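You operate a simulated robot arm through the tools that you are given. There is no shell and no other tool. Be economical: measure what you need, move in short steps, check, and stop when the job is done.

The job below is to be done with a simulated robot arm. You get a single attempt, and the scene is never put back.

Task
Put the white box into rack drawer 2, mark that drawer FULL and mark drawer 4 OUT.
Fine: shut the drawer again. Set down upright: what you pick out.

Only the result counts: the job must be done as asked and must still hold three seconds after the hand-in. Knocking over, shifting, dropping, spilling or breaking anything else fails it.

Robot
A 7-joint arm with a two-finger parallel gripper on a trunk, on a base that drives. Base frame: it is fixed to the floor where the robot stands at the start and does not move with it; the origin is under the middle of the robot, x ahead of it, y to its left, z up. Lengths are in m, angles in degrees, forces in N, time in s.
With the tool pointing down near the work surface it reaches from about 0.34 to 0.76 m from the robot's upright axis, wherever it stands. Its first joint turns from -115.0 to 115.0 degrees. Places, roughly: green box, white box [0.25, -1.5, 1]; inside of rack drawer two [1.2, -0.1, 1.2]; rack drawer four [0.5, -1, 1.3]; rack drawer one [1.4, 0.3, 1.3]; rack drawer three [0.8, -0.6, 1.3]; rack drawer two [1.1, -0.1, 1.3]; stock slide four [0.4, -0.9, 1.1]; stock slide one [1.3, 0.4, 1.1]; stock slide three [0.7, -0.5, 1.1]; stock slide two [1, 0, 1.1]. Payload 3.91 kg.
The tool frame sits at the grasp point between the pads (the TCP): z along the fingers, y along the line on which they close. The tips reach 0.03 m beyond it. Largest opening 0.11 m; finger width 0.02, thickness 0.01; the body of the gripper, 0.048 by 0.112 m, starts 0.055 m behind the TCP.
Orientation is that of the tool frame in the base frame, as a unit quaternion [x, y, z, w]. With the fingers straight down and closing along the base's y, the tool's x points along the base's -x, its y along +y and its z along -z.

Tools
- The arm moves only by the tool arm_command. Its argument "commands" is text: rows parted by semicolons, each of 7 numbers parted by spaces: the shift along the base's x, y, z in units of 20 mm (1.0 is 20 mm), then the turn, a rotation vector about the base's x, y, z in units of 6 degrees (1.0 is 6 degrees), then the finger opening in m, from 0 to 0.11. In form: x y z rx ry rz claw; .... A call has 1 to 8 rows; each row shifts and turns the commanded pose from where the row before left it. A call with a number of a shift or a turn outside -1 to 1 is refused whole. Each row takes 0.2 s and may step no farther than 0.05 m and 8.6 degrees from the row before; otherwise, or with a gripper value out of range, the whole call is refused. A pose out of reach is approached as far as the arm can. The call stops where the force on the tool passes 40 N (or 10 N more than at its start, if that is more) or the arm is blocked; 0.2 s more then pass. The fingers move at their own pace (about 0.108 m/s each) and stop on an object; they squeeze with about 36 N. The grip force told is the motor's: it shows also when the fingers shut on nothing. Time passes only in rows, and 0.2 s behind the last, so rows that do not move let the fingers close. The reply holds the time, the measured pose of the TCP, the force on the tool along the base axes, the opening and the grip force, in the units named above and with some noise, with the torque about the TCP (base axes, N m) and any sound that the robot's microphone picked up.
- Cameras (640 x 400 px; columns grow to the right, rows downward): "scene" is now at [0.027, 0.124, 1.7525]; the picture's right is [-0.30, -0.95, 0.00], its down [-0.32, 0.10, -0.94] and it looks along [0.90, -0.28, -0.34] (base axes); focal length 268 px, centre (320, 200). "wrist" rides on the gripper at [0.073, 0.017, -0.103] in the tool frame; the picture's right is [-0.23, 0.97, 0.00], its down [-0.76, -0.18, -0.62] and it looks along [-0.61, -0.14, 0.78] (tool axes); focal length 222 px, centre (320, 200). There is no depth. A picture from a camera that has moved, and an enlarged one, comes with that camera's place and axes in the base frame and with its lens. The place of the scene camera against the robot may be out by one fixed shift of up to 0.018 m in any direction.
- get_image(camera): a new picture of that camera. No time passes.
- move_column(by): slides the trunk up (or, below 0, down) by that many m; the arm and the scene camera ride with it, the base frame stays. It gives what a move gives, with no picture.
- steer(legs): drives the robot by 1 to 6 legs, each [ahead, turn to the left] in m and degrees, along the robot's own axes; the way and the turn of a leg run together, so that a leg with both is an arc; at most 1.5 m and 180 degrees a leg. The arm and the cameras ride along, it lands a little off, and it stops where it bumps. It gives what a move gives.
- head_to(pan, tilt): turns the head with the scene camera to pan (to the left, within 155 degrees either way) and tilt (down, from -29 to 69), counted from straight ahead of the robot. It gives what a move gives.
- inspect(camera, box): a new picture of the part [left, top, right, bottom] of that camera's present view, enlarged. No time passes.
- close_job(): hands the job in; it is judged then, once.

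Go step by step. Nothing tells you exact positions but the pictures and the camera data: compare them with the known pose of the tool, close in by small moves and look again before you grip or let go. The budget is 120 turns and 90 pictures, counting those below and the enlarged ones. Unless the task says otherwise, let go and move clear before handing in.

The tools are called after "Emit:" by a JSON object that holds its "method" and its "body". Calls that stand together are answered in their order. arm_command: Moves the arm, as the interface text tells. Its arguments: {"type":"object","properties":{"commands":{"type":"string"}},"required":["commands"]} The other tools are called the same way: move_column (by) slides the trunk up or down; steer (legs) drives the base; head_to (pan, tilt) turns the head that bears the scene camera; get_image (camera) takes a picture; inspect (camera, box) takes an enlarged picture of a part of a camera's view; close_job () hands the job in.

At the start:

```text
clock: 0.0
ee_pos: [0.3992, -0.0064, 1.5601]
tool_rot: [0.001, 1.0, 0.0, 0.0]
ft_force: [-1.0, 0.5, 0.7]
ft_torque: [-0.02, 0.01, 0.02]
width: 0.1103
finger_force: 0.1
trunk travel left (down, up): [-0.811, 0.179]
robot x, y, heading: [-0.0022, -0.0041, 0.0]
head pan, tilt: [-17.4, 19.6]
```

scene: 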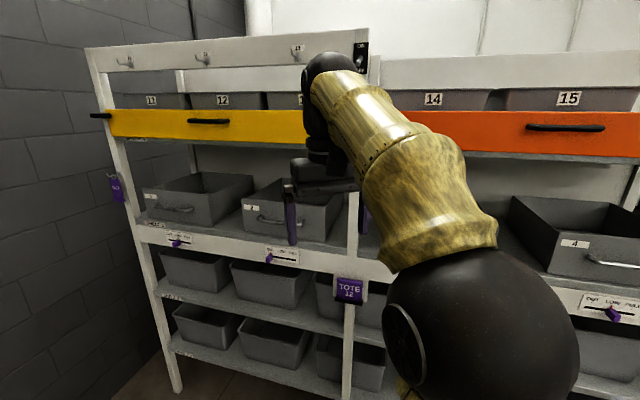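
wrist: 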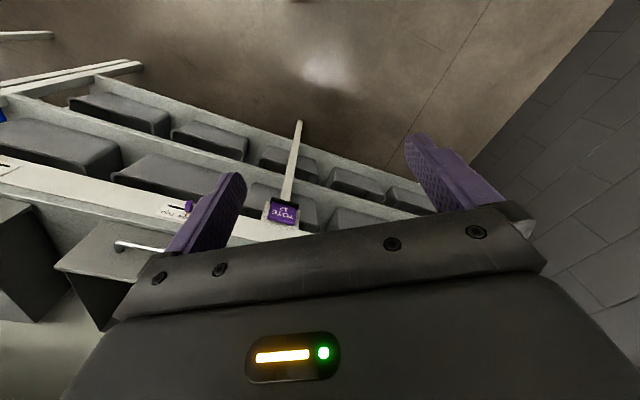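

I see a rack with open-top drawers and slide markers below them; the boxes should be to the right. I'll turn the head to look there and enlarge the drawers.

Emit:
{"method": "inspect", "body": {"camera": "scene", "box": [80, 160, 380, 320]}}

Emit:
{"method": "head_to", "body": {"pan": -75, "tilt": 25}}

Emit:
{"method": "get_image", "body": {"camera": "scene"}}

```text
2.13 times, centred on (230, 240) of scene
camera zoom: at [0.027, 0.124, 1.7525], right [-0.3, -0.95, 0.0], down [-0.32, 0.1, -0.94], along [0.9, -0.28, -0.34], focal length 571 px, centre (512, 115)
```

zoom: 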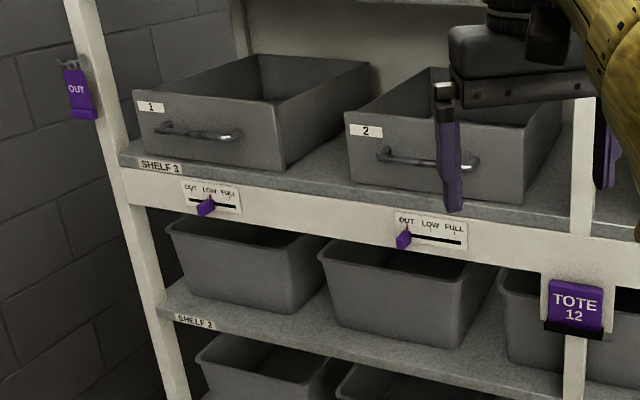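

```text
clock: 1.3
ee_pos: [0.399, -0.0063, 1.5604]
tool_rot: [0.001, 1.0, 0.0, 0.0]
ft_force: [0.5, 0.2, -0.4]
ft_torque: [-0.04, -0.02, 0.01]
width: 0.11
finger_force: 0.0
trunk travel left (down, up): [-0.811, 0.179]
robot x, y, heading: [-0.0019, -0.0024, 0.1]
head pan, tilt: [-75.0, 25.0]
```

```text
86 pictures are left
camera scene: at [-0.0379, 0.063, 1.7438], right [-0.97, -0.26, 0.0], down [-0.11, 0.41, -0.91], along [0.24, -0.88, -0.42], focal length 268 px, centre (320, 200)
```

scene: 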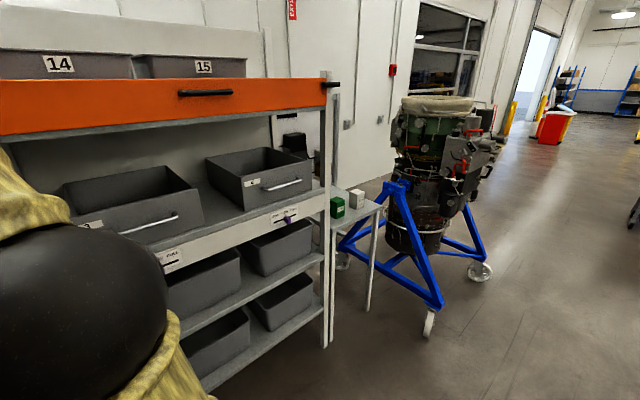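

The two boxes stand on a small side table at the rack's right end. I'll enlarge the boxes and drawers 3/4.

Emit:
{"method": "inspect", "body": {"camera": "scene", "box": [310, 170, 410, 232]}}

Emit:
{"method": "inspect", "body": {"camera": "scene", "box": [60, 130, 350, 290]}}

```text
6.40 times, centred on (360, 201) of scene
camera zoom: at [-0.0379, 0.063, 1.7438], right [-0.97, -0.26, 0.0], down [-0.11, 0.41, -0.91], along [0.24, -0.88, -0.42], focal length 1712 px, centre (64, 194)
```

zoom: 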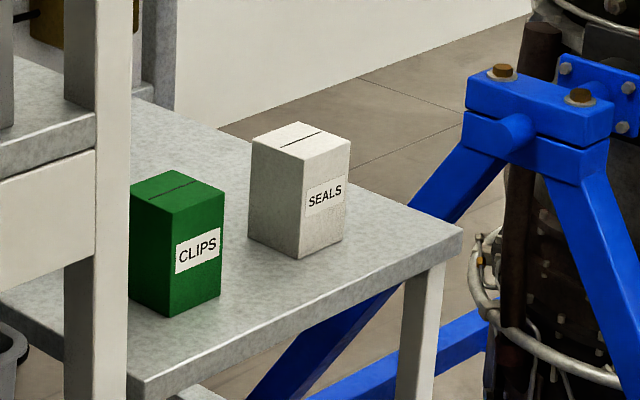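

```text
2.21 times, centred on (205, 210) of scene
camera zoom: at [-0.0379, 0.063, 1.7438], right [-0.97, -0.26, 0.0], down [-0.11, 0.41, -0.91], along [0.24, -0.88, -0.42], focal length 590 px, centre (574, 178)
```

zoom: 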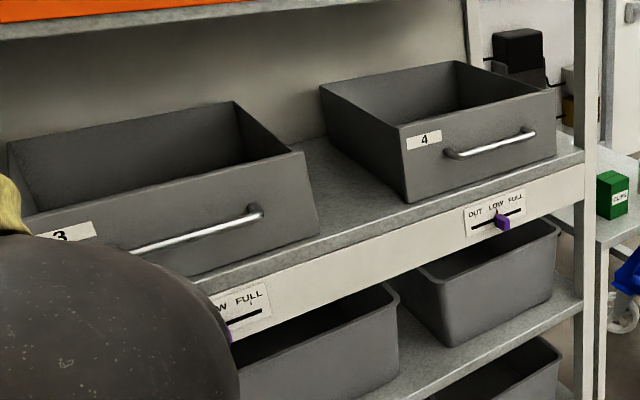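

The white box is near (0.15, -1.56) on the table, with the blue stand's foot to its right. I'll drive to about (-0.25, -1.10), facing the box, and look.

Emit:
{"method": "steer", "body": {"legs": [[0, -102.5], [1.12, 0], [0, 53.5]]}}

Emit:
{"method": "head_to", "body": {"pan": 0, "tilt": 45}}

Emit:
{"method": "get_image", "body": {"camera": "scene"}}

Emit:
{"method": "get_image", "body": {"camera": "wrist"}}

```text
clock: 13.6
ee_pos: [0.027, -1.4173, 1.5606]
tool_rot: [0.422, 0.906, 0.001, 0.0]
ft_force: [0.3, 1.9, 0.1]
ft_torque: [-0.01, -0.05, -0.01]
width: 0.1098
finger_force: 0.1
trunk travel left (down, up): [-0.811, 0.179]
robot x, y, heading: [-0.2263, -1.1109, -49.8]
head pan, tilt: [-75.0, 25.0]
```

```text
clock: 15.1
ee_pos: [0.026, -1.4182, 1.561]
tool_rot: [0.422, 0.906, 0.0, 0.001]
ft_force: [-0.1, 0.3, -0.4]
ft_torque: [0.02, 0.04, 0.01]
width: 0.1102
finger_force: 0.1
trunk travel left (down, up): [-0.811, 0.179]
robot x, y, heading: [-0.227, -1.1075, -49.5]
head pan, tilt: [0.0, 45.0]
```

```text
83 pictures are left
camera scene: at [-0.0959, -1.0278, 1.7133], right [-0.76, -0.64, 0.0], down [-0.46, 0.54, -0.71], along [0.46, -0.54, -0.71], focal length 268 px, centre (320, 200)
```

scene: 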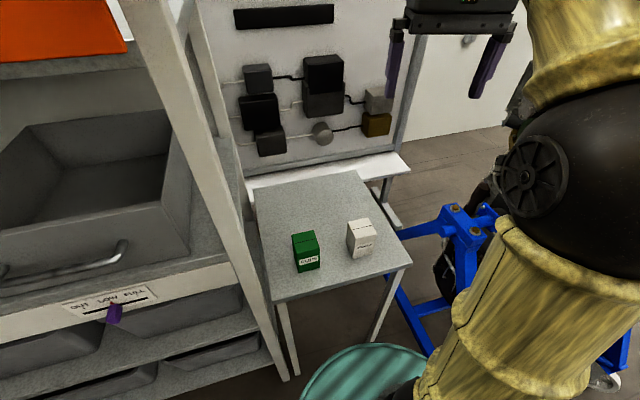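

```text
82 pictures are left
camera wrist: at [-0.0051, -1.3518, 1.6642], right [0.89, 0.45, 0.0], down [0.35, -0.7, 0.62], along [0.28, -0.56, -0.78], focal length 222 px, centre (320, 200)
```

wrist: 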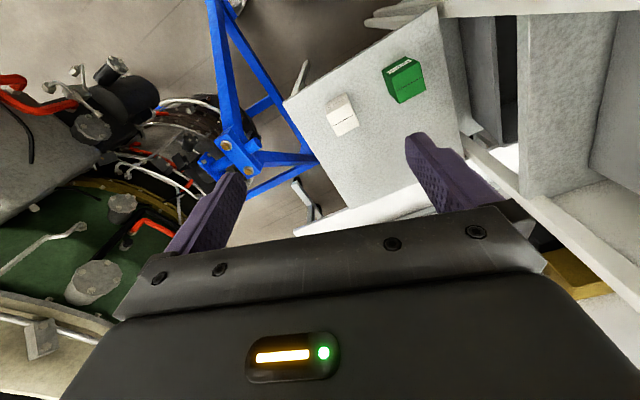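

The boxes are in clear view from both cameras. I'll enlarge both views to measure the white box.

Emit:
{"method": "inspect", "body": {"camera": "scene", "box": [270, 200, 430, 300]}}

Emit:
{"method": "inspect", "body": {"camera": "wrist", "box": [280, 40, 440, 140]}}

```text
4.00 times, centred on (350, 250) of scene
camera zoom: at [-0.0959, -1.0278, 1.7133], right [-0.76, -0.64, 0.0], down [-0.46, 0.54, -0.71], along [0.46, -0.54, -0.71], focal length 1070 px, centre (200, 0)
```

zoom: 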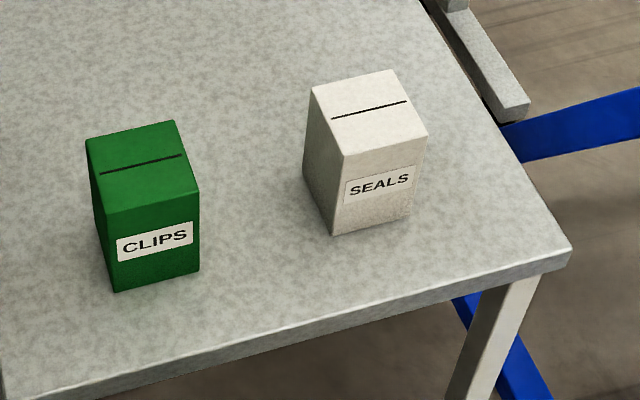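

```text
4.00 times, centred on (360, 90) of wrist
camera zoom: at [-0.0051, -1.3518, 1.6642], right [0.89, 0.45, 0.0], down [0.35, -0.7, 0.62], along [0.28, -0.56, -0.78], focal length 888 px, centre (160, 640)
```

zoom: 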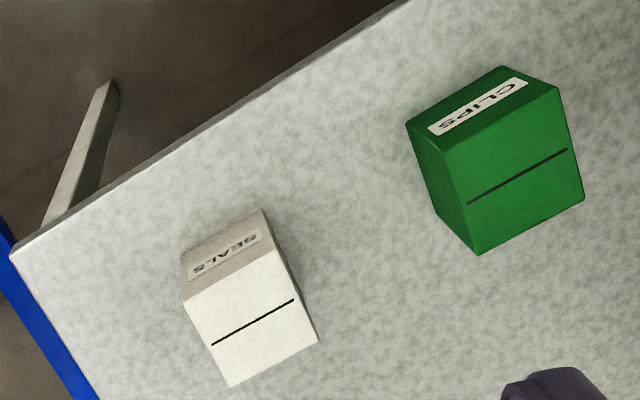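

The white box (~0.07 × 0.07 × 0.11 m) is centred near (0.143, -1.509) with its sides along about 57°. I'll move over it, align the tool, then lower the trunk and look again.

Emit:
{"method": "arm_command", "body": {"commands": "0.975 -0.758 0 0 0 0.472 0.11;0.975 -0.758 0 0 0 0.472 0.11;0.975 -0.758 0 0 0 0.472 0.11;0.975 -0.758 0 0 0 0.472 0.11;0.975 -0.758 0 0 0 0.472 0.11;0.975 -0.758 0 0 0 0.472 0.11"}}

Emit:
{"method": "move_column", "body": {"by": -0.38}}

Emit:
{"method": "get_image", "body": {"camera": "wrist"}}

Emit:
{"method": "get_image", "body": {"camera": "scene"}}

```text
clock: 16.5
ee_pos: [0.1026, -1.4658, 1.5461]
tool_rot: [0.284, 0.959, -0.001, 0.001]
ft_force: [-0.4, -0.1, -0.1]
ft_torque: [0.0, 0.0, 0.01]
width: 0.1103
finger_force: 0.1
out of reach, approached as far as the arm can: row 3, 4, 5, 6
trunk travel left (down, up): [-0.811, 0.179]
robot x, y, heading: [-0.2217, -1.1103, -49.9]
head pan, tilt: [0.0, 45.0]
```

```text
clock: 20.2
ee_pos: [0.1011, -1.4658, 1.1659]
tool_rot: [0.283, 0.959, -0.002, 0.002]
ft_force: [0.4, 0.6, -0.5]
ft_torque: [0.0, 0.0, -0.04]
width: 0.1101
finger_force: 0.1
trunk travel left (down, up): [-0.431, 0.559]
robot x, y, heading: [-0.2261, -1.1038, -49.7]
head pan, tilt: [0.0, 45.0]
```

```text
79 pictures are left
camera wrist: at [0.0508, -1.4122, 1.2692], right [0.72, 0.69, 0.0], down [0.54, -0.56, 0.63], along [0.43, -0.45, -0.78], focal length 222 px, centre (320, 200)
```

wrist: 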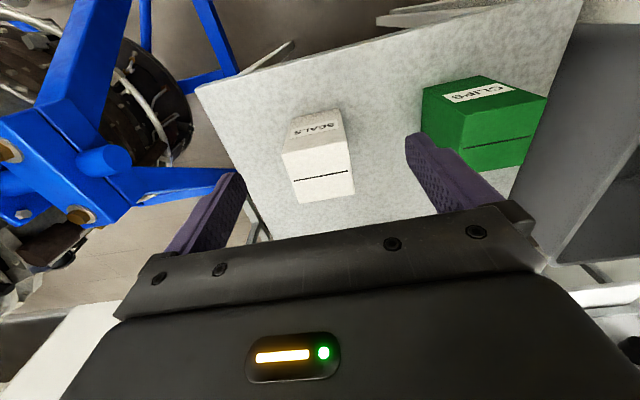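

```text
78 pictures are left
camera scene: at [-0.0959, -1.0277, 1.3333], right [-0.76, -0.64, 0.0], down [-0.46, 0.54, -0.71], along [0.46, -0.54, -0.71], focal length 268 px, centre (320, 200)
```

scene: 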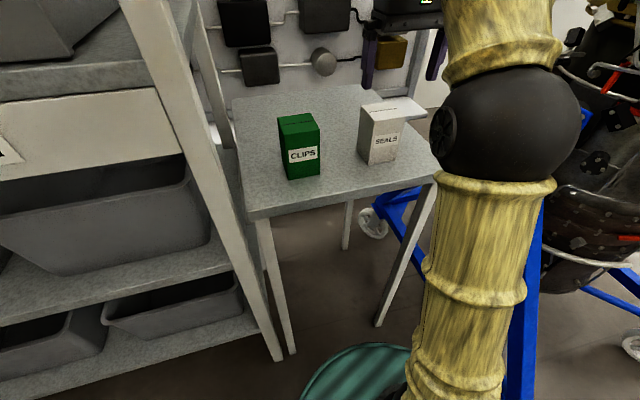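

Arm is extended at its upper limit, so I'll raise the trunk and let the arm reach downward instead. The white box centre confirms at (0.143, -1.507), and tool alignment is right.

Emit:
{"method": "move_column", "body": {"by": 0.3}}

Emit:
{"method": "arm_command", "body": {"commands": "0 0 -1 0 0 0 0.11;0 0 -1 0 0 0 0.11;0 0 -1 0 0 0 0.11;0.5 -0.5 -1 0 0 0 0.11;0.5 -0.5 -1 0 0 0 0.11;0.5 -0.5 -1 0 0 0 0.11;0.6 -0.55 -1 0 0 0 0.11;0 0 -1 0 0 0 0.11"}}

```text
clock: 23.2
ee_pos: [0.1008, -1.4659, 1.4668]
tool_rot: [0.284, 0.959, -0.001, 0.001]
ft_force: [0.1, -0.2, 0.2]
ft_torque: [0.02, 0.03, 0.0]
width: 0.1102
finger_force: 0.1
trunk travel left (down, up): [-0.731, 0.259]
robot x, y, heading: [-0.2202, -1.1121, -49.8]
head pan, tilt: [0.0, 45.0]
```

```text
clock: 25.0
ee_pos: [0.1439, -1.5052, 1.3042]
tool_rot: [0.284, 0.959, -0.002, 0.001]
ft_force: [-0.3, -0.1, 0.1]
ft_torque: [0.02, 0.02, -0.04]
width: 0.1098
finger_force: 0.1
trunk travel left (down, up): [-0.731, 0.259]
robot x, y, heading: [-0.2248, -1.1085, -49.7]
head pan, tilt: [0.0, 45.0]
```

Now over the box; I'll descend to about 1.12 and check alignment.

Emit:
{"method": "arm_command", "body": {"commands": "0 0 -1 0 0 0 0.11;0 0 -1 0 0 0 0.11;0 0 -1 0 0 0 0.11;0 0 -1 0 0 0 0.11;0 0 -1 0 0 0 0.11;0 0 -1 0 0 0 0.11;0 0 -1 0 0 0 0.11;0 0 -1 0 0 0 0.11"}}

Emit:
{"method": "get_image", "body": {"camera": "wrist"}}

Emit:
{"method": "get_image", "body": {"camera": "scene"}}

```text
clock: 26.8
ee_pos: [0.1459, -1.5089, 1.1462]
tool_rot: [0.284, 0.959, -0.001, 0.001]
ft_force: [0.0, 0.1, 0.3]
ft_torque: [-0.02, 0.0, -0.01]
width: 0.1099
finger_force: 0.0
trunk travel left (down, up): [-0.731, 0.259]
robot x, y, heading: [-0.2224, -1.1109, -50.0]
head pan, tilt: [0.0, 45.0]
```

```text
77 pictures are left
camera wrist: at [0.0942, -1.4539, 1.2486], right [0.72, 0.69, 0.0], down [0.54, -0.56, 0.63], along [0.43, -0.45, -0.78], focal length 222 px, centre (320, 200)
```

wrist: 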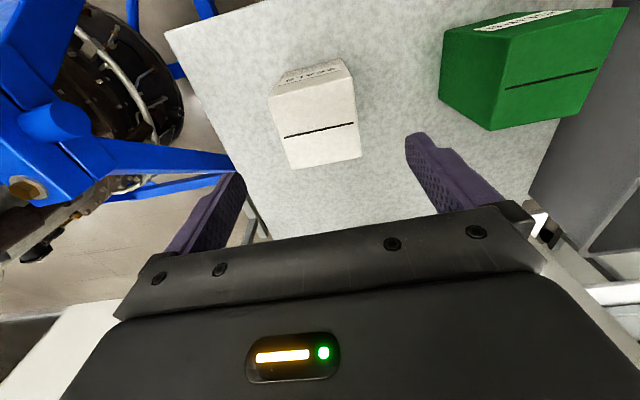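

```text
76 pictures are left
camera scene: at [-0.0956, -1.028, 1.6332], right [-0.76, -0.64, 0.0], down [-0.46, 0.54, -0.71], along [0.46, -0.54, -0.71], focal length 268 px, centre (320, 200)
```

scene: 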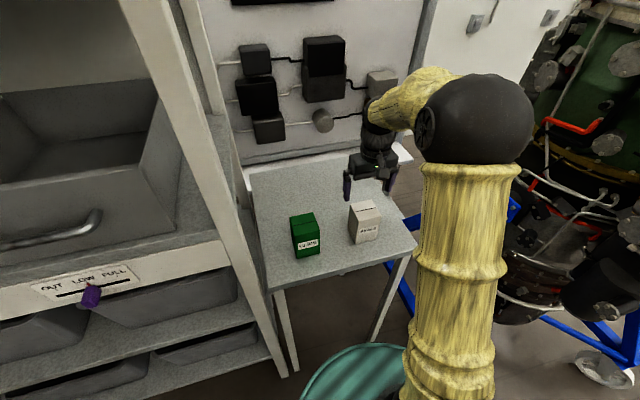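

The fingers straddle the box with clearance on each side. I'll descend to z≈1.03 and close.

Emit:
{"method": "arm_command", "body": {"commands": "-0.15 0.1 -1 0 0 0 0.11;0 0 -1 0 0 0 0.11;0 0 -1 0 0 0 0.11;0 0 -1 0 0 0 0.11;0 0 -1 0 0 0 0.11;0 0 -0.7 0 0 0 0.11;0 0 0 0 0 0 0.11"}}

Emit:
{"method": "get_image", "body": {"camera": "wrist"}}

```text
clock: 28.4
ee_pos: [0.1392, -1.5055, 1.034]
tool_rot: [0.284, 0.959, -0.002, 0.001]
ft_force: [-1.1, 0.4, 0.0]
ft_torque: [0.03, 0.03, -0.01]
width: 0.1102
finger_force: 0.1
trunk travel left (down, up): [-0.731, 0.259]
robot x, y, heading: [-0.2216, -1.108, -49.9]
head pan, tilt: [0.0, 45.0]
```

```text
75 pictures are left
camera wrist: at [0.0891, -1.4513, 1.1367], right [0.72, 0.69, 0.0], down [0.54, -0.56, 0.63], along [0.43, -0.45, -0.78], focal length 222 px, centre (320, 200)
```

wrist: 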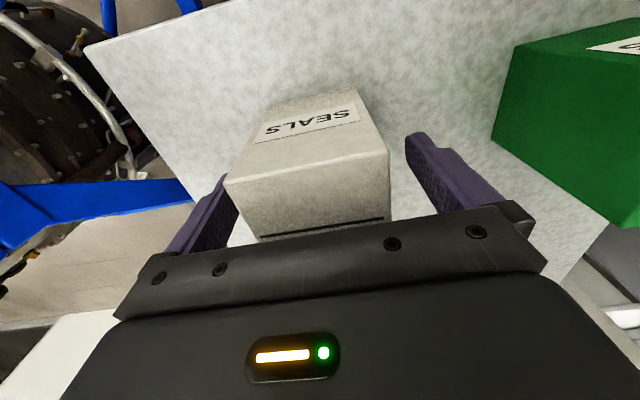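

The box sits between the fingers, slightly toward the left one; I'll nudge 5 mm and close.

Emit:
{"method": "arm_command", "body": {"commands": "-0.12 -0.2 0 0 0 0 0.11;0 0 0 0 0 0 0.06;0 0 0 0 0 0 0.05;0 0 0 0 0 0 0.05;0 0 0 0 0 0 0.05"}}

Emit:
{"method": "arm_command", "body": {"commands": "0 0 1 0 0 0 0.05;0 0 1 0 0 0 0.05;0 0 1 0 0 0 0.05;0 0 1 0 0 0 0.05;0 0 1 0 0 0 0.05;0 0 1 0 0 0 0.05;0 0 1 0 0 0 0.05;0 0 1 0 0 0 0.05"}}

Emit:
{"method": "get_image", "body": {"camera": "scene"}}

```text
clock: 29.6
ee_pos: [0.1375, -1.5104, 1.0329]
tool_rot: [0.284, 0.959, -0.001, 0.001]
ft_force: [-0.3, -1.0, 0.0]
ft_torque: [0.01, 0.0, -0.05]
width: 0.0697
finger_force: 36.2
trunk travel left (down, up): [-0.731, 0.259]
robot x, y, heading: [-0.2245, -1.1113, -49.8]
head pan, tilt: [0.0, 45.0]
```

```text
clock: 31.4
ee_pos: [0.1377, -1.5089, 1.1924]
tool_rot: [0.284, 0.959, -0.001, 0.001]
ft_force: [-0.1, -0.5, -1.7]
ft_torque: [0.02, -0.03, 0.02]
width: 0.0698
finger_force: 36.0
trunk travel left (down, up): [-0.731, 0.259]
robot x, y, heading: [-0.2243, -1.1111, -49.5]
head pan, tilt: [0.0, 45.0]
```

```text
74 pictures are left
camera scene: at [-0.0959, -1.0277, 1.6332], right [-0.76, -0.64, 0.0], down [-0.46, 0.54, -0.71], along [0.46, -0.54, -0.71], focal length 268 px, centre (320, 200)
```

scene: 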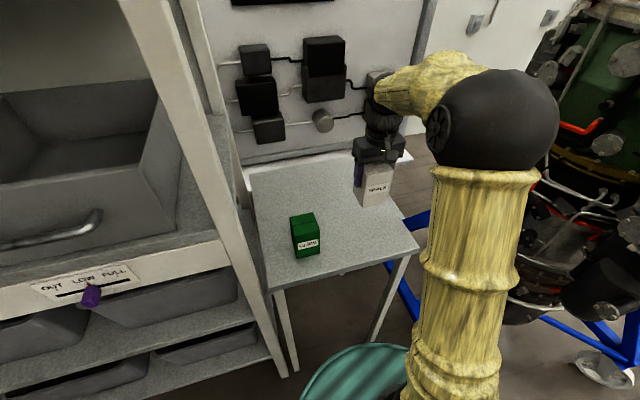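

The box is gripped well, but the drawer must first be opened with an empty hand, so I'll set the box back upright where it stood, and do the slides and the drawer first.

Emit:
{"method": "arm_command", "body": {"commands": "0 0 -1 0 0 0 0.05;0 0 -1 0 0 0 0.05;0 0 -1 0 0 0 0.05;0 0 -1 0 0 0 0.05;0 0 -1 0 0 0 0.05;0 0 -1 0 0 0 0.05;0 0 -1 0 0 0 0.05;0 0 -0.93 0 0 0 0.05"}}

Emit:
{"method": "arm_command", "body": {"commands": "0 0 0 0 0 0 0.05;0 0 0 0 0 0 0.09;0 0 0 0 0 0 0.11;0 0 0 0 0 0 0.11"}}

Emit:
{"method": "arm_command", "body": {"commands": "0 0 1 0 0 0 0.11;0 0 1 0 0 0 0.11;0 0 1 0 0 0 0.11;0 0 1 0 0 0 0.11;0 0 1 0 0 0 0.11;0 0 1 0 0 0 0.11;0 0 1 0 0 0 0.11;0 0 1 0 0 0 0.11"}}

Emit:
{"method": "inspect", "body": {"camera": "wrist", "box": [160, 0, 640, 300]}}

```text
clock: 33.2
ee_pos: [0.1376, -1.509, 1.0317]
tool_rot: [0.284, 0.959, -0.002, 0.003]
ft_force: [0.5, -0.7, 0.1]
ft_torque: [0.03, -0.03, -0.03]
width: 0.0697
finger_force: 35.9
trunk travel left (down, up): [-0.731, 0.259]
robot x, y, heading: [-0.2256, -1.1047, -49.7]
head pan, tilt: [0.0, 45.0]
```

```text
clock: 34.2
ee_pos: [0.1373, -1.5091, 1.032]
tool_rot: [0.284, 0.959, -0.001, 0.001]
ft_force: [0.9, 0.4, 0.1]
ft_torque: [0.0, 0.02, 0.01]
width: 0.1102
finger_force: 0.1
trunk travel left (down, up): [-0.731, 0.259]
robot x, y, heading: [-0.226, -1.1063, -49.4]
head pan, tilt: [0.0, 45.0]
```

```text
clock: 36.0
ee_pos: [0.1394, -1.5083, 1.1929]
tool_rot: [0.283, 0.959, -0.002, 0.002]
ft_force: [0.4, -0.1, -1.4]
ft_torque: [-0.01, -0.01, 0.0]
width: 0.1098
finger_force: 0.0
trunk travel left (down, up): [-0.731, 0.259]
robot x, y, heading: [-0.2253, -1.1089, -49.6]
head pan, tilt: [0.0, 45.0]
```

```text
1.33 times, centred on (400, 150) of wrist
camera zoom: at [0.0883, -1.4549, 1.2969], right [0.72, 0.69, 0.0], down [0.54, -0.56, 0.63], along [0.43, -0.45, -0.78], focal length 296 px, centre (213, 267)
```

zoom: 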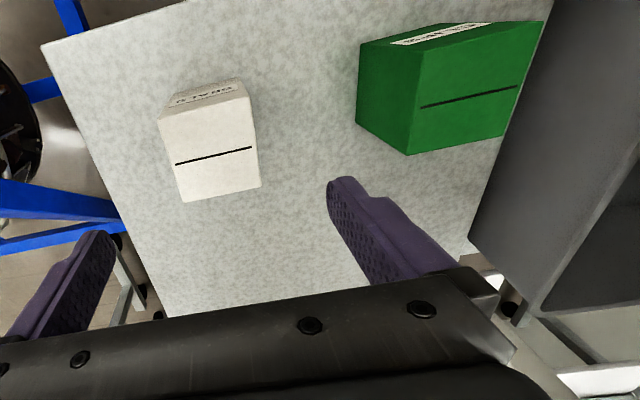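

The white box is back, upright. Now I'll back off and drive to in front of slide 4, facing the rack squarely.

Emit:
{"method": "steer", "body": {"legs": [[-0.4, 0], [0, 78.5], [0.4, 0], [0, -63.5]]}}

Emit:
{"method": "head_to", "body": {"pan": 0, "tilt": 35}}

Emit:
{"method": "get_image", "body": {"camera": "scene"}}

Emit:
{"method": "get_image", "body": {"camera": "wrist"}}

```text
clock: 46.8
ee_pos: [0.318, -0.9081, 1.1929]
tool_rot: [0.162, 0.987, -0.001, 0.001]
ft_force: [-0.2, 1.1, 0.3]
ft_torque: [0.01, 0.04, 0.02]
width: 0.11
finger_force: 0.1
trunk travel left (down, up): [-0.731, 0.259]
robot x, y, heading: [-0.1336, -0.6088, -35.5]
head pan, tilt: [0.0, 45.0]
```

```text
clock: 47.5
ee_pos: [0.3177, -0.9072, 1.1934]
tool_rot: [0.161, 0.987, 0.0, 0.002]
ft_force: [0.6, -0.4, -1.0]
ft_torque: [0.03, -0.02, 0.05]
width: 0.11
finger_force: 0.1
trunk travel left (down, up): [-0.731, 0.259]
robot x, y, heading: [-0.1393, -0.6105, -35.4]
head pan, tilt: [0.0, 35.0]
```

```text
72 pictures are left
camera scene: at [-0.0241, -0.5037, 1.648], right [-0.58, -0.81, 0.0], down [-0.47, 0.33, -0.82], along [0.67, -0.48, -0.57], focal length 268 px, centre (320, 200)
```

scene: 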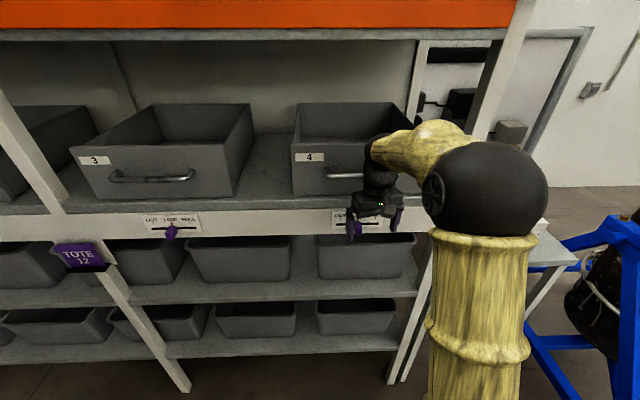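

```text
71 pictures are left
camera wrist: at [0.2555, -0.8685, 1.2966], right [0.53, 0.85, 0.0], down [0.66, -0.41, 0.63], along [0.53, -0.33, -0.78], focal length 222 px, centre (320, 200)
```

wrist: 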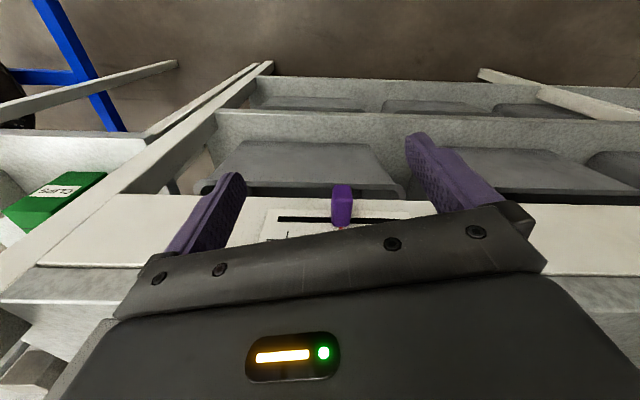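

Slide 4's knob is just ahead of and below the gripper. I'll enlarge both views to locate it exactly.

Emit:
{"method": "inspect", "body": {"camera": "scene", "box": [320, 170, 416, 250]}}

Emit:
{"method": "inspect", "body": {"camera": "wrist", "box": [220, 160, 460, 280]}}

Emit:
{"method": "inspect", "body": {"camera": "scene", "box": [60, 130, 250, 250]}}

```text
5.00 times, centred on (368, 210) of scene
camera zoom: at [-0.0241, -0.5037, 1.648], right [-0.58, -0.81, 0.0], down [-0.47, 0.33, -0.82], along [0.67, -0.48, -0.57], focal length 1338 px, centre (80, 150)
```

zoom: 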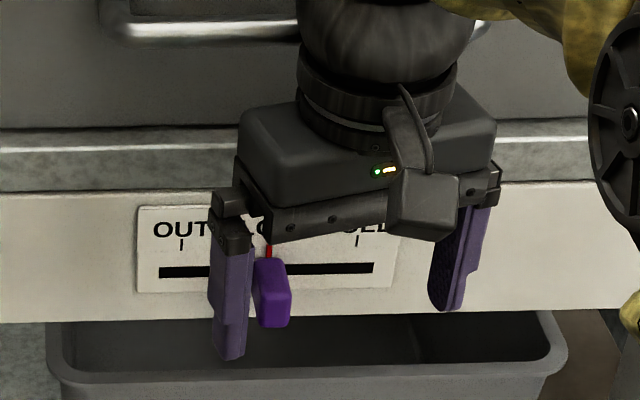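

```text
2.67 times, centred on (340, 220) of wrist
camera zoom: at [0.2555, -0.8685, 1.2966], right [0.53, 0.85, 0.0], down [0.66, -0.41, 0.63], along [0.53, -0.33, -0.78], focal length 592 px, centre (267, 147)
```

zoom: 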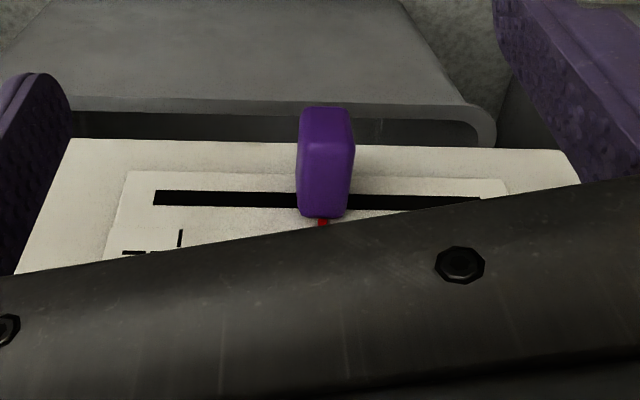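

```text
3.33 times, centred on (155, 190) of scene
camera zoom: at [-0.0241, -0.5037, 1.648], right [-0.58, -0.81, 0.0], down [-0.47, 0.33, -0.82], along [0.67, -0.48, -0.57], focal length 892 px, centre (870, 233)
```

zoom: 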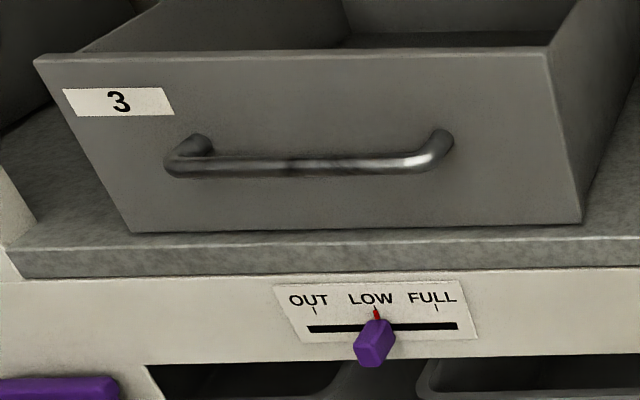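

The slot is at n≈-0.86 m (rack normal), z≈1.135, running from about (0.433,-0.883) (OUT) to (0.362,-0.984) (FULL), with the knob at its middle. I'll tilt the tool ~42° toward the rack and centre on the knob.

Emit:
{"method": "arm_command", "body": {"commands": "0.088 0.126 0 -0.502 -0.717 0 0.09;0.088 0.126 0 -0.502 -0.717 0 0.07;0.088 0.126 0 -0.502 -0.717 0 0.06;0.088 0.126 0 -0.502 -0.717 0 0.06;0.088 0.126 0 -0.502 -0.717 0 0.06;0.088 0.126 0 -0.502 -0.717 0 0.06;0.088 0.126 0 -0.502 -0.717 0 0.06;0.088 0.126 0 -0.502 -0.717 0 0.06"}}

Emit:
{"method": "get_image", "body": {"camera": "wrist"}}

Emit:
{"method": "inspect", "body": {"camera": "scene", "box": [320, 170, 416, 250]}}

```text
clock: 49.3
ee_pos: [0.3329, -0.8872, 1.1937]
tool_rot: [0.151, 0.92, -0.157, 0.326]
ft_force: [0.1, 0.1, 0.5]
ft_torque: [-0.01, 0.01, 0.01]
width: 0.0602
finger_force: 0.0
trunk travel left (down, up): [-0.731, 0.259]
robot x, y, heading: [-0.1373, -0.6109, -35.6]
head pan, tilt: [0.0, 35.0]
```

```text
67 pictures are left
camera wrist: at [0.2295, -0.8195, 1.2201], right [0.54, 0.84, -0.04], down [0.15, -0.05, 0.99], along [0.83, -0.54, -0.16], focal length 222 px, centre (320, 200)
```

wrist: 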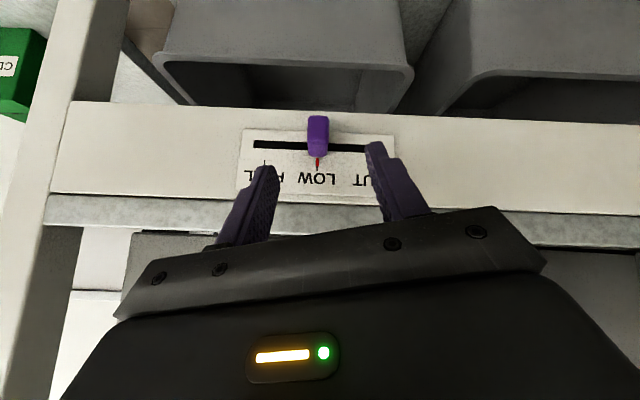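

```text
5.00 times, centred on (368, 210) of scene
camera zoom: at [-0.0239, -0.503, 1.648], right [-0.58, -0.81, 0.0], down [-0.47, 0.33, -0.82], along [0.67, -0.48, -0.57], focal length 1338 px, centre (80, 150)
```

zoom: 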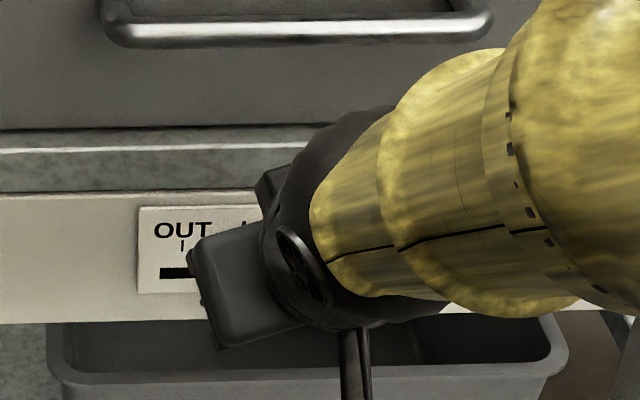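

The fingers are nicely centred on the knob. I'll advance and go down so that the tips straddle it.

Emit:
{"method": "arm_command", "body": {"commands": "0 0 -0.72 0 0 0 0.06;0 0 -0.72 0 0 0 0.06;0.67 -0.47 -0.72 0 0 0 0.06;0.67 -0.47 0 0 0 0 0.06;0.6 -0.42 0 0 0 0 0.06"}}

Emit:
{"method": "get_image", "body": {"camera": "wrist"}}

```text
clock: 50.5
ee_pos: [0.3687, -0.9135, 1.1494]
tool_rot: [0.151, 0.921, -0.157, 0.324]
ft_force: [-4.1, 2.0, 2.7]
ft_torque: [-0.03, -0.01, -0.12]
width: 0.0598
finger_force: 0.0
trunk travel left (down, up): [-0.731, 0.259]
robot x, y, heading: [-0.1357, -0.6094, -35.8]
head pan, tilt: [0.0, 35.0]
```

```text
65 pictures are left
camera wrist: at [0.2667, -0.846, 1.1772], right [0.54, 0.84, -0.04], down [0.16, -0.05, 0.99], along [0.83, -0.54, -0.16], focal length 222 px, centre (320, 200)
```

wrist: 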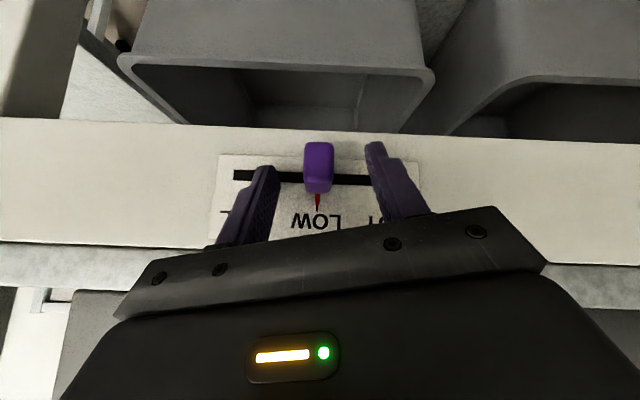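

The tips straddle the knob, just at the plate. I'll back off 2 mm and close on the knob.

Emit:
{"method": "arm_command", "body": {"commands": "-0.12 0.08 0 0 0 0 0.04;0 0 0 0 0 0 0.02;0 0 0 0 0 0 0.01;0 0 0 0 0 0 0.005;0 0 0 0 0 0 0.005"}}

Emit:
{"method": "get_image", "body": {"camera": "wrist"}}

```text
clock: 51.7
ee_pos: [0.3685, -0.9133, 1.1508]
tool_rot: [0.151, 0.921, -0.156, 0.325]
ft_force: [1.4, -0.3, 0.7]
ft_torque: [0.93, -0.79, -0.68]
width: 0.0228
finger_force: 45.0
trunk travel left (down, up): [-0.731, 0.259]
robot x, y, heading: [-0.137, -0.6103, -35.8]
head pan, tilt: [0.0, 35.0]
```

```text
64 pictures are left
camera wrist: at [0.2652, -0.8453, 1.1773], right [0.54, 0.84, -0.04], down [0.16, -0.06, 0.99], along [0.83, -0.54, -0.16], focal length 222 px, centre (320, 200)
```

wrist: 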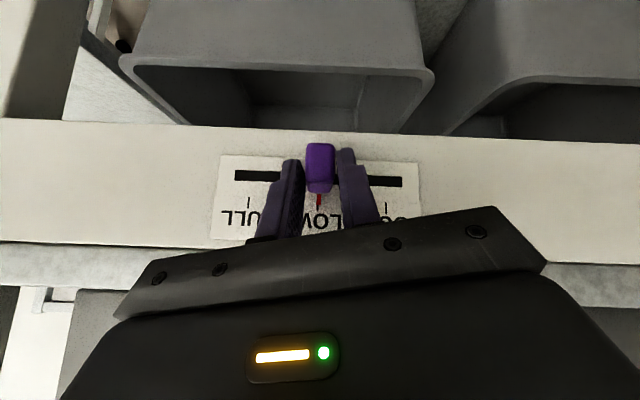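

Gripped, with LOW-to-OUT spacing about 0.050 m along u. I'll slide it 0.05 m toward OUT.

Emit:
{"method": "arm_command", "body": {"commands": "0.478 0.683 0 0 0 0 0.005;0.478 0.683 0 0 0 0 0.005;0.478 0.683 0 0 0 0 0.005;0 0 0 0 0 0 0.005"}}

Emit:
{"method": "inspect", "body": {"camera": "wrist", "box": [180, 100, 420, 250]}}

```text
clock: 52.7
ee_pos: [0.3962, -0.8712, 1.1511]
tool_rot: [0.151, 0.921, -0.156, 0.324]
ft_force: [-9.7, 2.2, 2.3]
ft_torque: [1.08, -0.3, -0.49]
width: 0.0228
finger_force: 44.3
trunk travel left (down, up): [-0.731, 0.259]
robot x, y, heading: [-0.1321, -0.6092, -35.6]
head pan, tilt: [0.0, 35.0]
```

```text
2.67 times, centred on (300, 175) of wrist
camera zoom: at [0.2926, -0.8039, 1.1774], right [0.54, 0.84, -0.04], down [0.16, -0.05, 0.99], along [0.83, -0.54, -0.16], focal length 592 px, centre (373, 267)
```

zoom: 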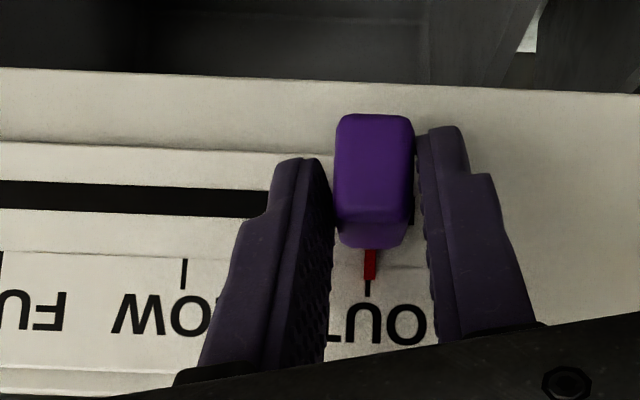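

The red pointer now lines up with the OUT tick. I'll open slightly and back straight out.

Emit:
{"method": "arm_command", "body": {"commands": "0 0 0 0 0 0 0.04;0 0 0 0 0 0 0.06;0 0 0 0 0 0 0.06;-0.75 0.52 0 0 0 0 0.06;-0.75 0.52 0 0 0 0 0.06;-0.75 0.52 0 0 0 0 0.06;-0.75 0.52 0 0 0 0 0.06;-0.75 0.52 0 0 0 0 0.06"}}

Emit:
{"method": "inspect", "body": {"camera": "wrist", "box": [180, 60, 420, 210]}}

```text
clock: 54.5
ee_pos: [0.3213, -0.82, 1.1492]
tool_rot: [0.15, 0.921, -0.156, 0.324]
ft_force: [-0.5, 0.5, -1.1]
ft_torque: [-0.04, -0.01, 0.02]
width: 0.0601
finger_force: 0.0
trunk travel left (down, up): [-0.731, 0.259]
robot x, y, heading: [-0.1324, -0.6098, -35.4]
head pan, tilt: [0.0, 35.0]
```

```text
2.67 times, centred on (300, 135) of wrist
camera zoom: at [0.2182, -0.7526, 1.1761], right [0.54, 0.84, -0.04], down [0.16, -0.05, 0.99], along [0.83, -0.54, -0.16], focal length 592 px, centre (373, 373)
```

zoom: 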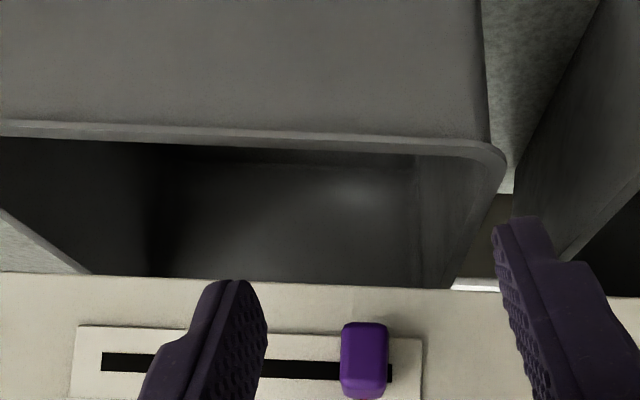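

Slide 4 reads OUT. Now I'll drive along the rack to drawer 2.

Emit:
{"method": "steer", "body": {"legs": [[-0.03, 0], [0, 90.3], [1.14, 0], [0, -90]]}}

Emit:
{"method": "get_image", "body": {"camera": "wrist"}}

Emit:
{"method": "get_image", "body": {"camera": "scene"}}

```text
clock: 68.5
ee_pos: [0.9675, 0.111, 1.149]
tool_rot: [0.165, 0.919, -0.161, 0.321]
ft_force: [-0.3, -0.4, 0.3]
ft_torque: [-0.01, 0.0, -0.02]
width: 0.0601
finger_force: 0.1
trunk travel left (down, up): [-0.731, 0.259]
robot x, y, heading: [0.5194, 0.3358, -37.3]
head pan, tilt: [0.0, 35.0]
```

```text
61 pictures are left
camera wrist: at [0.8678, 0.1813, 1.176], right [0.56, 0.82, -0.04], down [0.15, -0.06, 0.99], along [0.81, -0.56, -0.16], focal length 222 px, centre (320, 200)
```

wrist: 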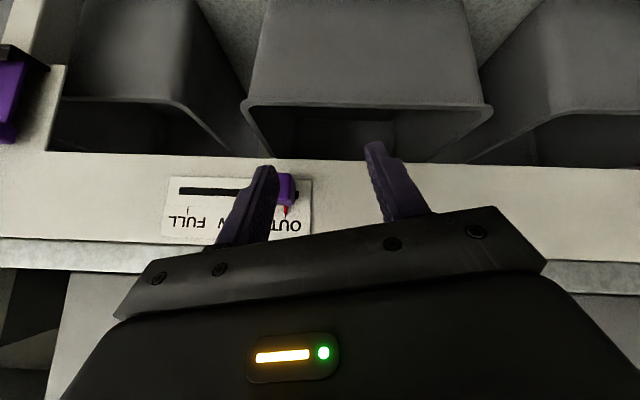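

```text
60 pictures are left
camera scene: at [0.6333, 0.4384, 1.6481], right [-0.61, -0.8, 0.0], down [-0.46, 0.35, -0.82], along [0.65, -0.5, -0.57], focal length 268 px, centre (320, 200)
```

scene: 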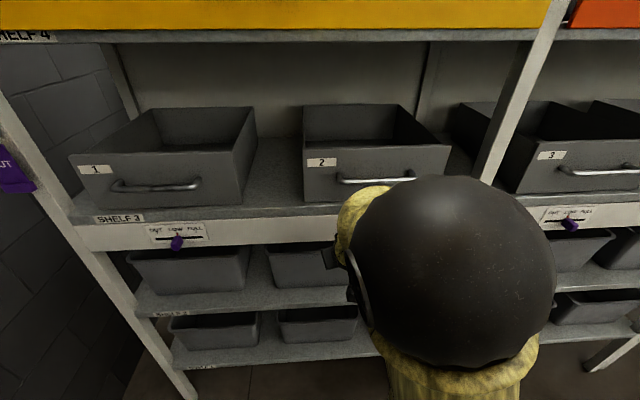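

Knob 2 is at OUT, a bit to the right of the tool, and the rack seems yawed ~1.5° more than assumed. I'll correct yaw and centre on the knob before advancing.

Emit:
{"method": "arm_command", "body": {"commands": "-0.313 -0.473 0 0 0 0.194 0.06;-0.313 -0.473 0 0 0 0.194 0.06;-0.313 -0.473 0 0 0 0.194 0.06;0.4 -0.265 0 0 0 0 0.06;0.4 -0.265 0 0 0 0 0.06"}}

Emit:
{"method": "get_image", "body": {"camera": "wrist"}}

```text
clock: 69.7
ee_pos: [0.9663, 0.0717, 1.1502]
tool_rot: [0.138, 0.923, -0.152, 0.327]
ft_force: [0.1, -0.1, -0.5]
ft_torque: [0.03, 0.0, 0.0]
width: 0.0601
finger_force: 0.1
trunk travel left (down, up): [-0.731, 0.259]
robot x, y, heading: [0.5209, 0.3351, -37.3]
head pan, tilt: [0.0, 35.0]
```

```text
59 pictures are left
camera wrist: at [0.8612, 0.1365, 1.1757], right [0.51, 0.86, -0.04], down [0.16, -0.05, 0.99], along [0.84, -0.51, -0.16], focal length 222 px, centre (320, 200)
```

wrist: 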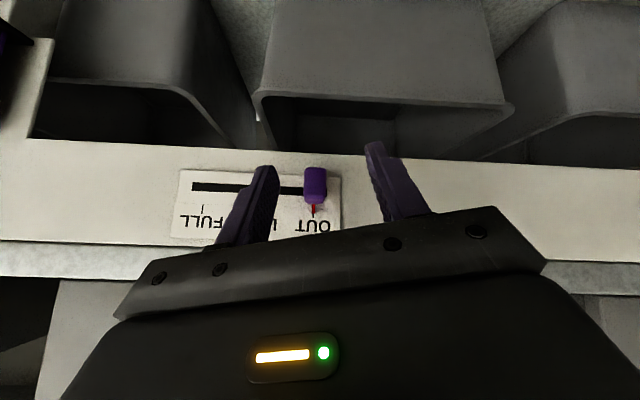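

Centred on the knob. Advancing 45 mm to straddle it.

Emit:
{"method": "arm_command", "body": {"commands": "0.61 -0.41 0 0 0 0 0.06;0.61 -0.41 0 0 0 0 0.06;0.61 -0.41 0 0 0 0 0.06"}}

Emit:
{"method": "get_image", "body": {"camera": "wrist"}}

```text
clock: 70.5
ee_pos: [1.0014, 0.0457, 1.1481]
tool_rot: [0.137, 0.923, -0.152, 0.326]
ft_force: [-1.9, 1.1, -0.8]
ft_torque: [0.03, 0.03, -0.07]
width: 0.0597
finger_force: 0.0
trunk travel left (down, up): [-0.731, 0.259]
robot x, y, heading: [0.524, 0.3353, -37.5]
head pan, tilt: [0.0, 35.0]
```

```text
58 pictures are left
camera wrist: at [0.8972, 0.1105, 1.1763], right [0.51, 0.86, -0.04], down [0.16, -0.05, 0.99], along [0.84, -0.51, -0.16], focal length 222 px, centre (320, 200)
```

wrist: 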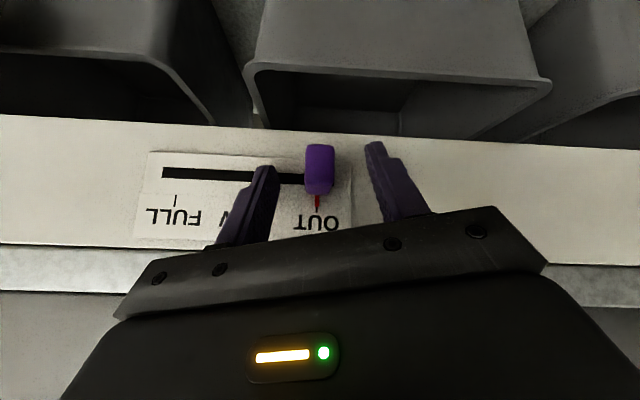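

Straddling again. I'll close on the knob and slide it 0.1 m toward FULL in two stages.

Emit:
{"method": "arm_command", "body": {"commands": "0 0 0 0 0 0 0.03;0 0 0 0 0 0 0.01;0 0 0 0 0 0 0.005;0 0 0 0 0 0 0.005;-0.556 -0.841 0 0 0 0 0.005;-0.556 -0.841 0 0 0 0 0.005;-0.556 -0.841 0 0 0 0 0.005;0 0 0 0 0 0 0.005"}}

Emit:
{"method": "get_image", "body": {"camera": "wrist"}}

```text
clock: 72.2
ee_pos: [0.9697, -0.0052, 1.1495]
tool_rot: [0.138, 0.922, -0.152, 0.327]
ft_force: [10.3, -7.0, 1.1]
ft_torque: [0.24, -0.69, -1.15]
width: 0.0239
finger_force: 44.9
trunk travel left (down, up): [-0.731, 0.259]
robot x, y, heading: [0.5215, 0.3326, -37.3]
head pan, tilt: [0.0, 35.0]
```

```text
57 pictures are left
camera wrist: at [0.8644, 0.0591, 1.1763], right [0.51, 0.86, -0.04], down [0.16, -0.05, 0.99], along [0.84, -0.51, -0.16], focal length 222 px, centre (320, 200)
```

wrist: 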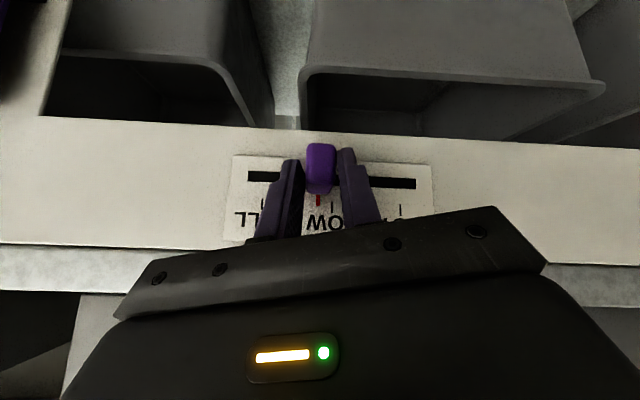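

Passing LOW; about 0.0416 m remain to the FULL tick.

Emit:
{"method": "arm_command", "body": {"commands": "-0.56 -0.868 0 0 0 0 0.005;-0.56 -0.868 0 0 0 0 0.005;0 0 0 0 0 0 0.005"}}

Emit:
{"method": "inspect", "body": {"camera": "wrist", "box": [220, 100, 460, 250]}}

```text
clock: 73.0
ee_pos: [0.9478, -0.0399, 1.1502]
tool_rot: [0.137, 0.923, -0.151, 0.326]
ft_force: [10.2, -1.9, 3.9]
ft_torque: [0.41, -0.76, -1.06]
width: 0.0236
finger_force: 45.4
trunk travel left (down, up): [-0.731, 0.259]
robot x, y, heading: [0.521, 0.3385, -37.6]
head pan, tilt: [0.0, 35.0]
```

```text
2.67 times, centred on (340, 175) of wrist
camera zoom: at [0.8423, 0.0257, 1.1764], right [0.51, 0.86, -0.04], down [0.16, -0.05, 0.99], along [0.84, -0.51, -0.16], focal length 592 px, centre (267, 267)
```

zoom: 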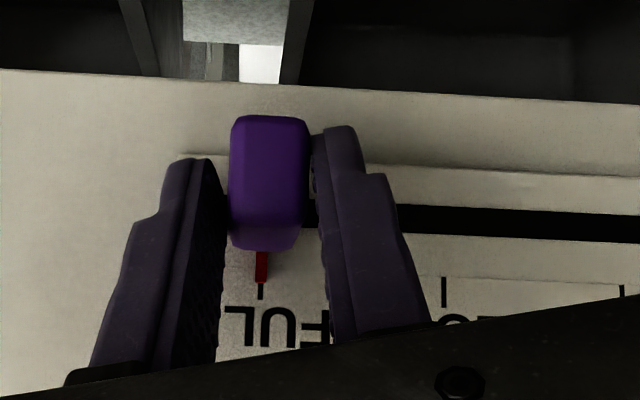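

Pointer sits on the FULL tick. I'll release, back out, raise the trunk to handle height and level the tool toward the rack.

Emit:
{"method": "arm_command", "body": {"commands": "0 0 0 0 0 0 0.04;0 0 0 0 0 0 0.06;0 0 0 0 0 0 0.06;-0.834 0.552 0 0 0 0 0.06;-0.834 0.552 0 0 0 0 0.06;-0.834 0.552 0 0 0 0 0.06;-0.834 0.552 0 0 0 0 0.06;-0.834 0.552 0 0 0 0 0.06"}}

Emit:
{"method": "move_column", "body": {"by": 0.15}}

Emit:
{"method": "arm_command", "body": {"commands": "0 0 0 -0.55 -0.83 0 0.06;0 0 0 -0.55 -0.83 0 0.06;0 0 0 -0.55 -0.83 0 0.06;0 0 0 -0.55 -0.83 0 0.06;0 0 0 -0.55 -0.83 0 0.06;0 0 0 -0.55 -0.83 0 0.06;0 0 0 -0.55 -0.83 0 0.06;0 0 0 -0.55 -0.83 0 0.06"}}

Emit:
{"method": "get_image", "body": {"camera": "wrist"}}

Emit:
{"method": "get_image", "body": {"camera": "scene"}}

```text
clock: 74.8
ee_pos: [0.8643, 0.0181, 1.1494]
tool_rot: [0.137, 0.923, -0.152, 0.326]
ft_force: [-0.1, -0.8, -0.3]
ft_torque: [-0.02, 0.01, 0.01]
width: 0.0601
finger_force: 0.1
trunk travel left (down, up): [-0.731, 0.259]
robot x, y, heading: [0.5183, 0.3336, -37.2]
head pan, tilt: [0.0, 35.0]
```

```text
clock: 76.6
ee_pos: [0.8642, 0.0172, 1.2997]
tool_rot: [0.137, 0.923, -0.152, 0.327]
ft_force: [0.6, -0.5, -0.1]
ft_torque: [0.0, 0.03, 0.03]
width: 0.0601
finger_force: 0.0
trunk travel left (down, up): [-0.881, 0.109]
robot x, y, heading: [0.5202, 0.334, -37.3]
head pan, tilt: [0.0, 35.0]
```

```text
clock: 78.4
ee_pos: [0.9088, -0.0399, 1.3236]
tool_rot: [0.104, 0.699, -0.298, 0.642]
ft_force: [-0.5, -0.6, -0.1]
ft_torque: [0.03, 0.01, -0.04]
width: 0.06
finger_force: 0.2
out of reach, approached as far as the arm can: row 2, 3, 4, 5, 6, 7, 8
trunk travel left (down, up): [-0.881, 0.109]
robot x, y, heading: [0.5214, 0.3308, -37.3]
head pan, tilt: [0.0, 35.0]
```

```text
55 pictures are left
camera wrist: at [0.8213, 0.013, 1.2499], right [0.55, 0.83, -0.06], down [-0.5, 0.38, 0.78], along [0.67, -0.4, 0.62], focal length 222 px, centre (320, 200)
```

wrist: 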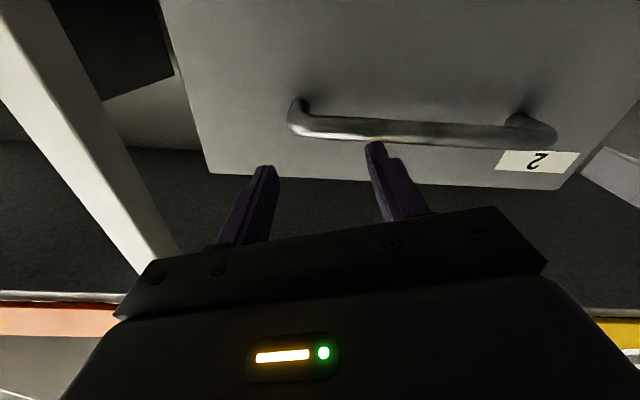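

```text
54 pictures are left
camera scene: at [0.6336, 0.4371, 1.7981], right [-0.61, -0.8, 0.0], down [-0.46, 0.35, -0.82], along [0.65, -0.5, -0.57], focal length 268 px, centre (320, 200)
```

scene: 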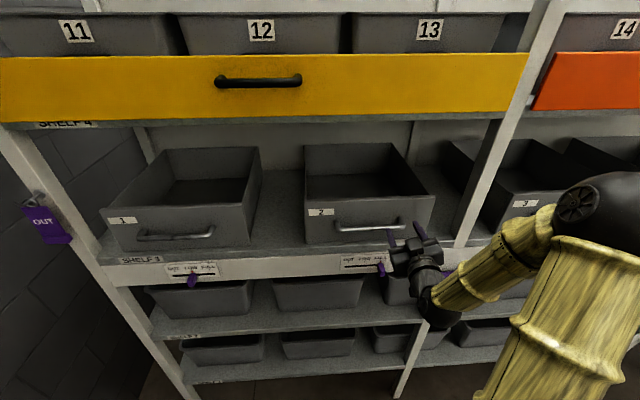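

The handle bar is centred near (1.008, -0.009), z≈1.30, length ~0.17. I'm too close for a level tool, so I'll back the base up 0.14 m and square it to the rack, then roll the tool 90°.

Emit:
{"method": "steer", "body": {"legs": [[-0.14, 3.8]]}}

Emit:
{"method": "arm_command", "body": {"commands": "0 0 0 0.834 -0.552 0 0.06;0 0 0 0.834 -0.552 0 0.06;0 0 0 0.834 -0.552 0 0.06;0 0 0 0.834 -0.552 0 0.06;0 0 0 0.834 -0.552 0 0.06;0 0 0 0.834 -0.552 0 0.06;0 0 0 0.834 -0.552 0 0.06"}}

```text
clock: 79.7
ee_pos: [0.8205, 0.0655, 1.3243]
tool_rot: [0.081, 0.703, -0.277, 0.65]
ft_force: [0.4, -0.5, -0.5]
ft_torque: [0.01, -0.02, -0.02]
width: 0.0599
finger_force: 0.0
trunk travel left (down, up): [-0.881, 0.109]
robot x, y, heading: [0.4098, 0.414, -33.4]
head pan, tilt: [0.0, 35.0]
```

```text
clock: 81.3
ee_pos: [0.8204, 0.0658, 1.3235]
tool_rot: [0.326, 0.61, -0.033, 0.722]
ft_force: [-0.2, -0.8, 0.2]
ft_torque: [0.02, -0.02, 0.02]
width: 0.0596
finger_force: 0.1
trunk travel left (down, up): [-0.881, 0.109]
robot x, y, heading: [0.408, 0.4114, -33.5]
head pan, tilt: [0.0, 35.0]
```

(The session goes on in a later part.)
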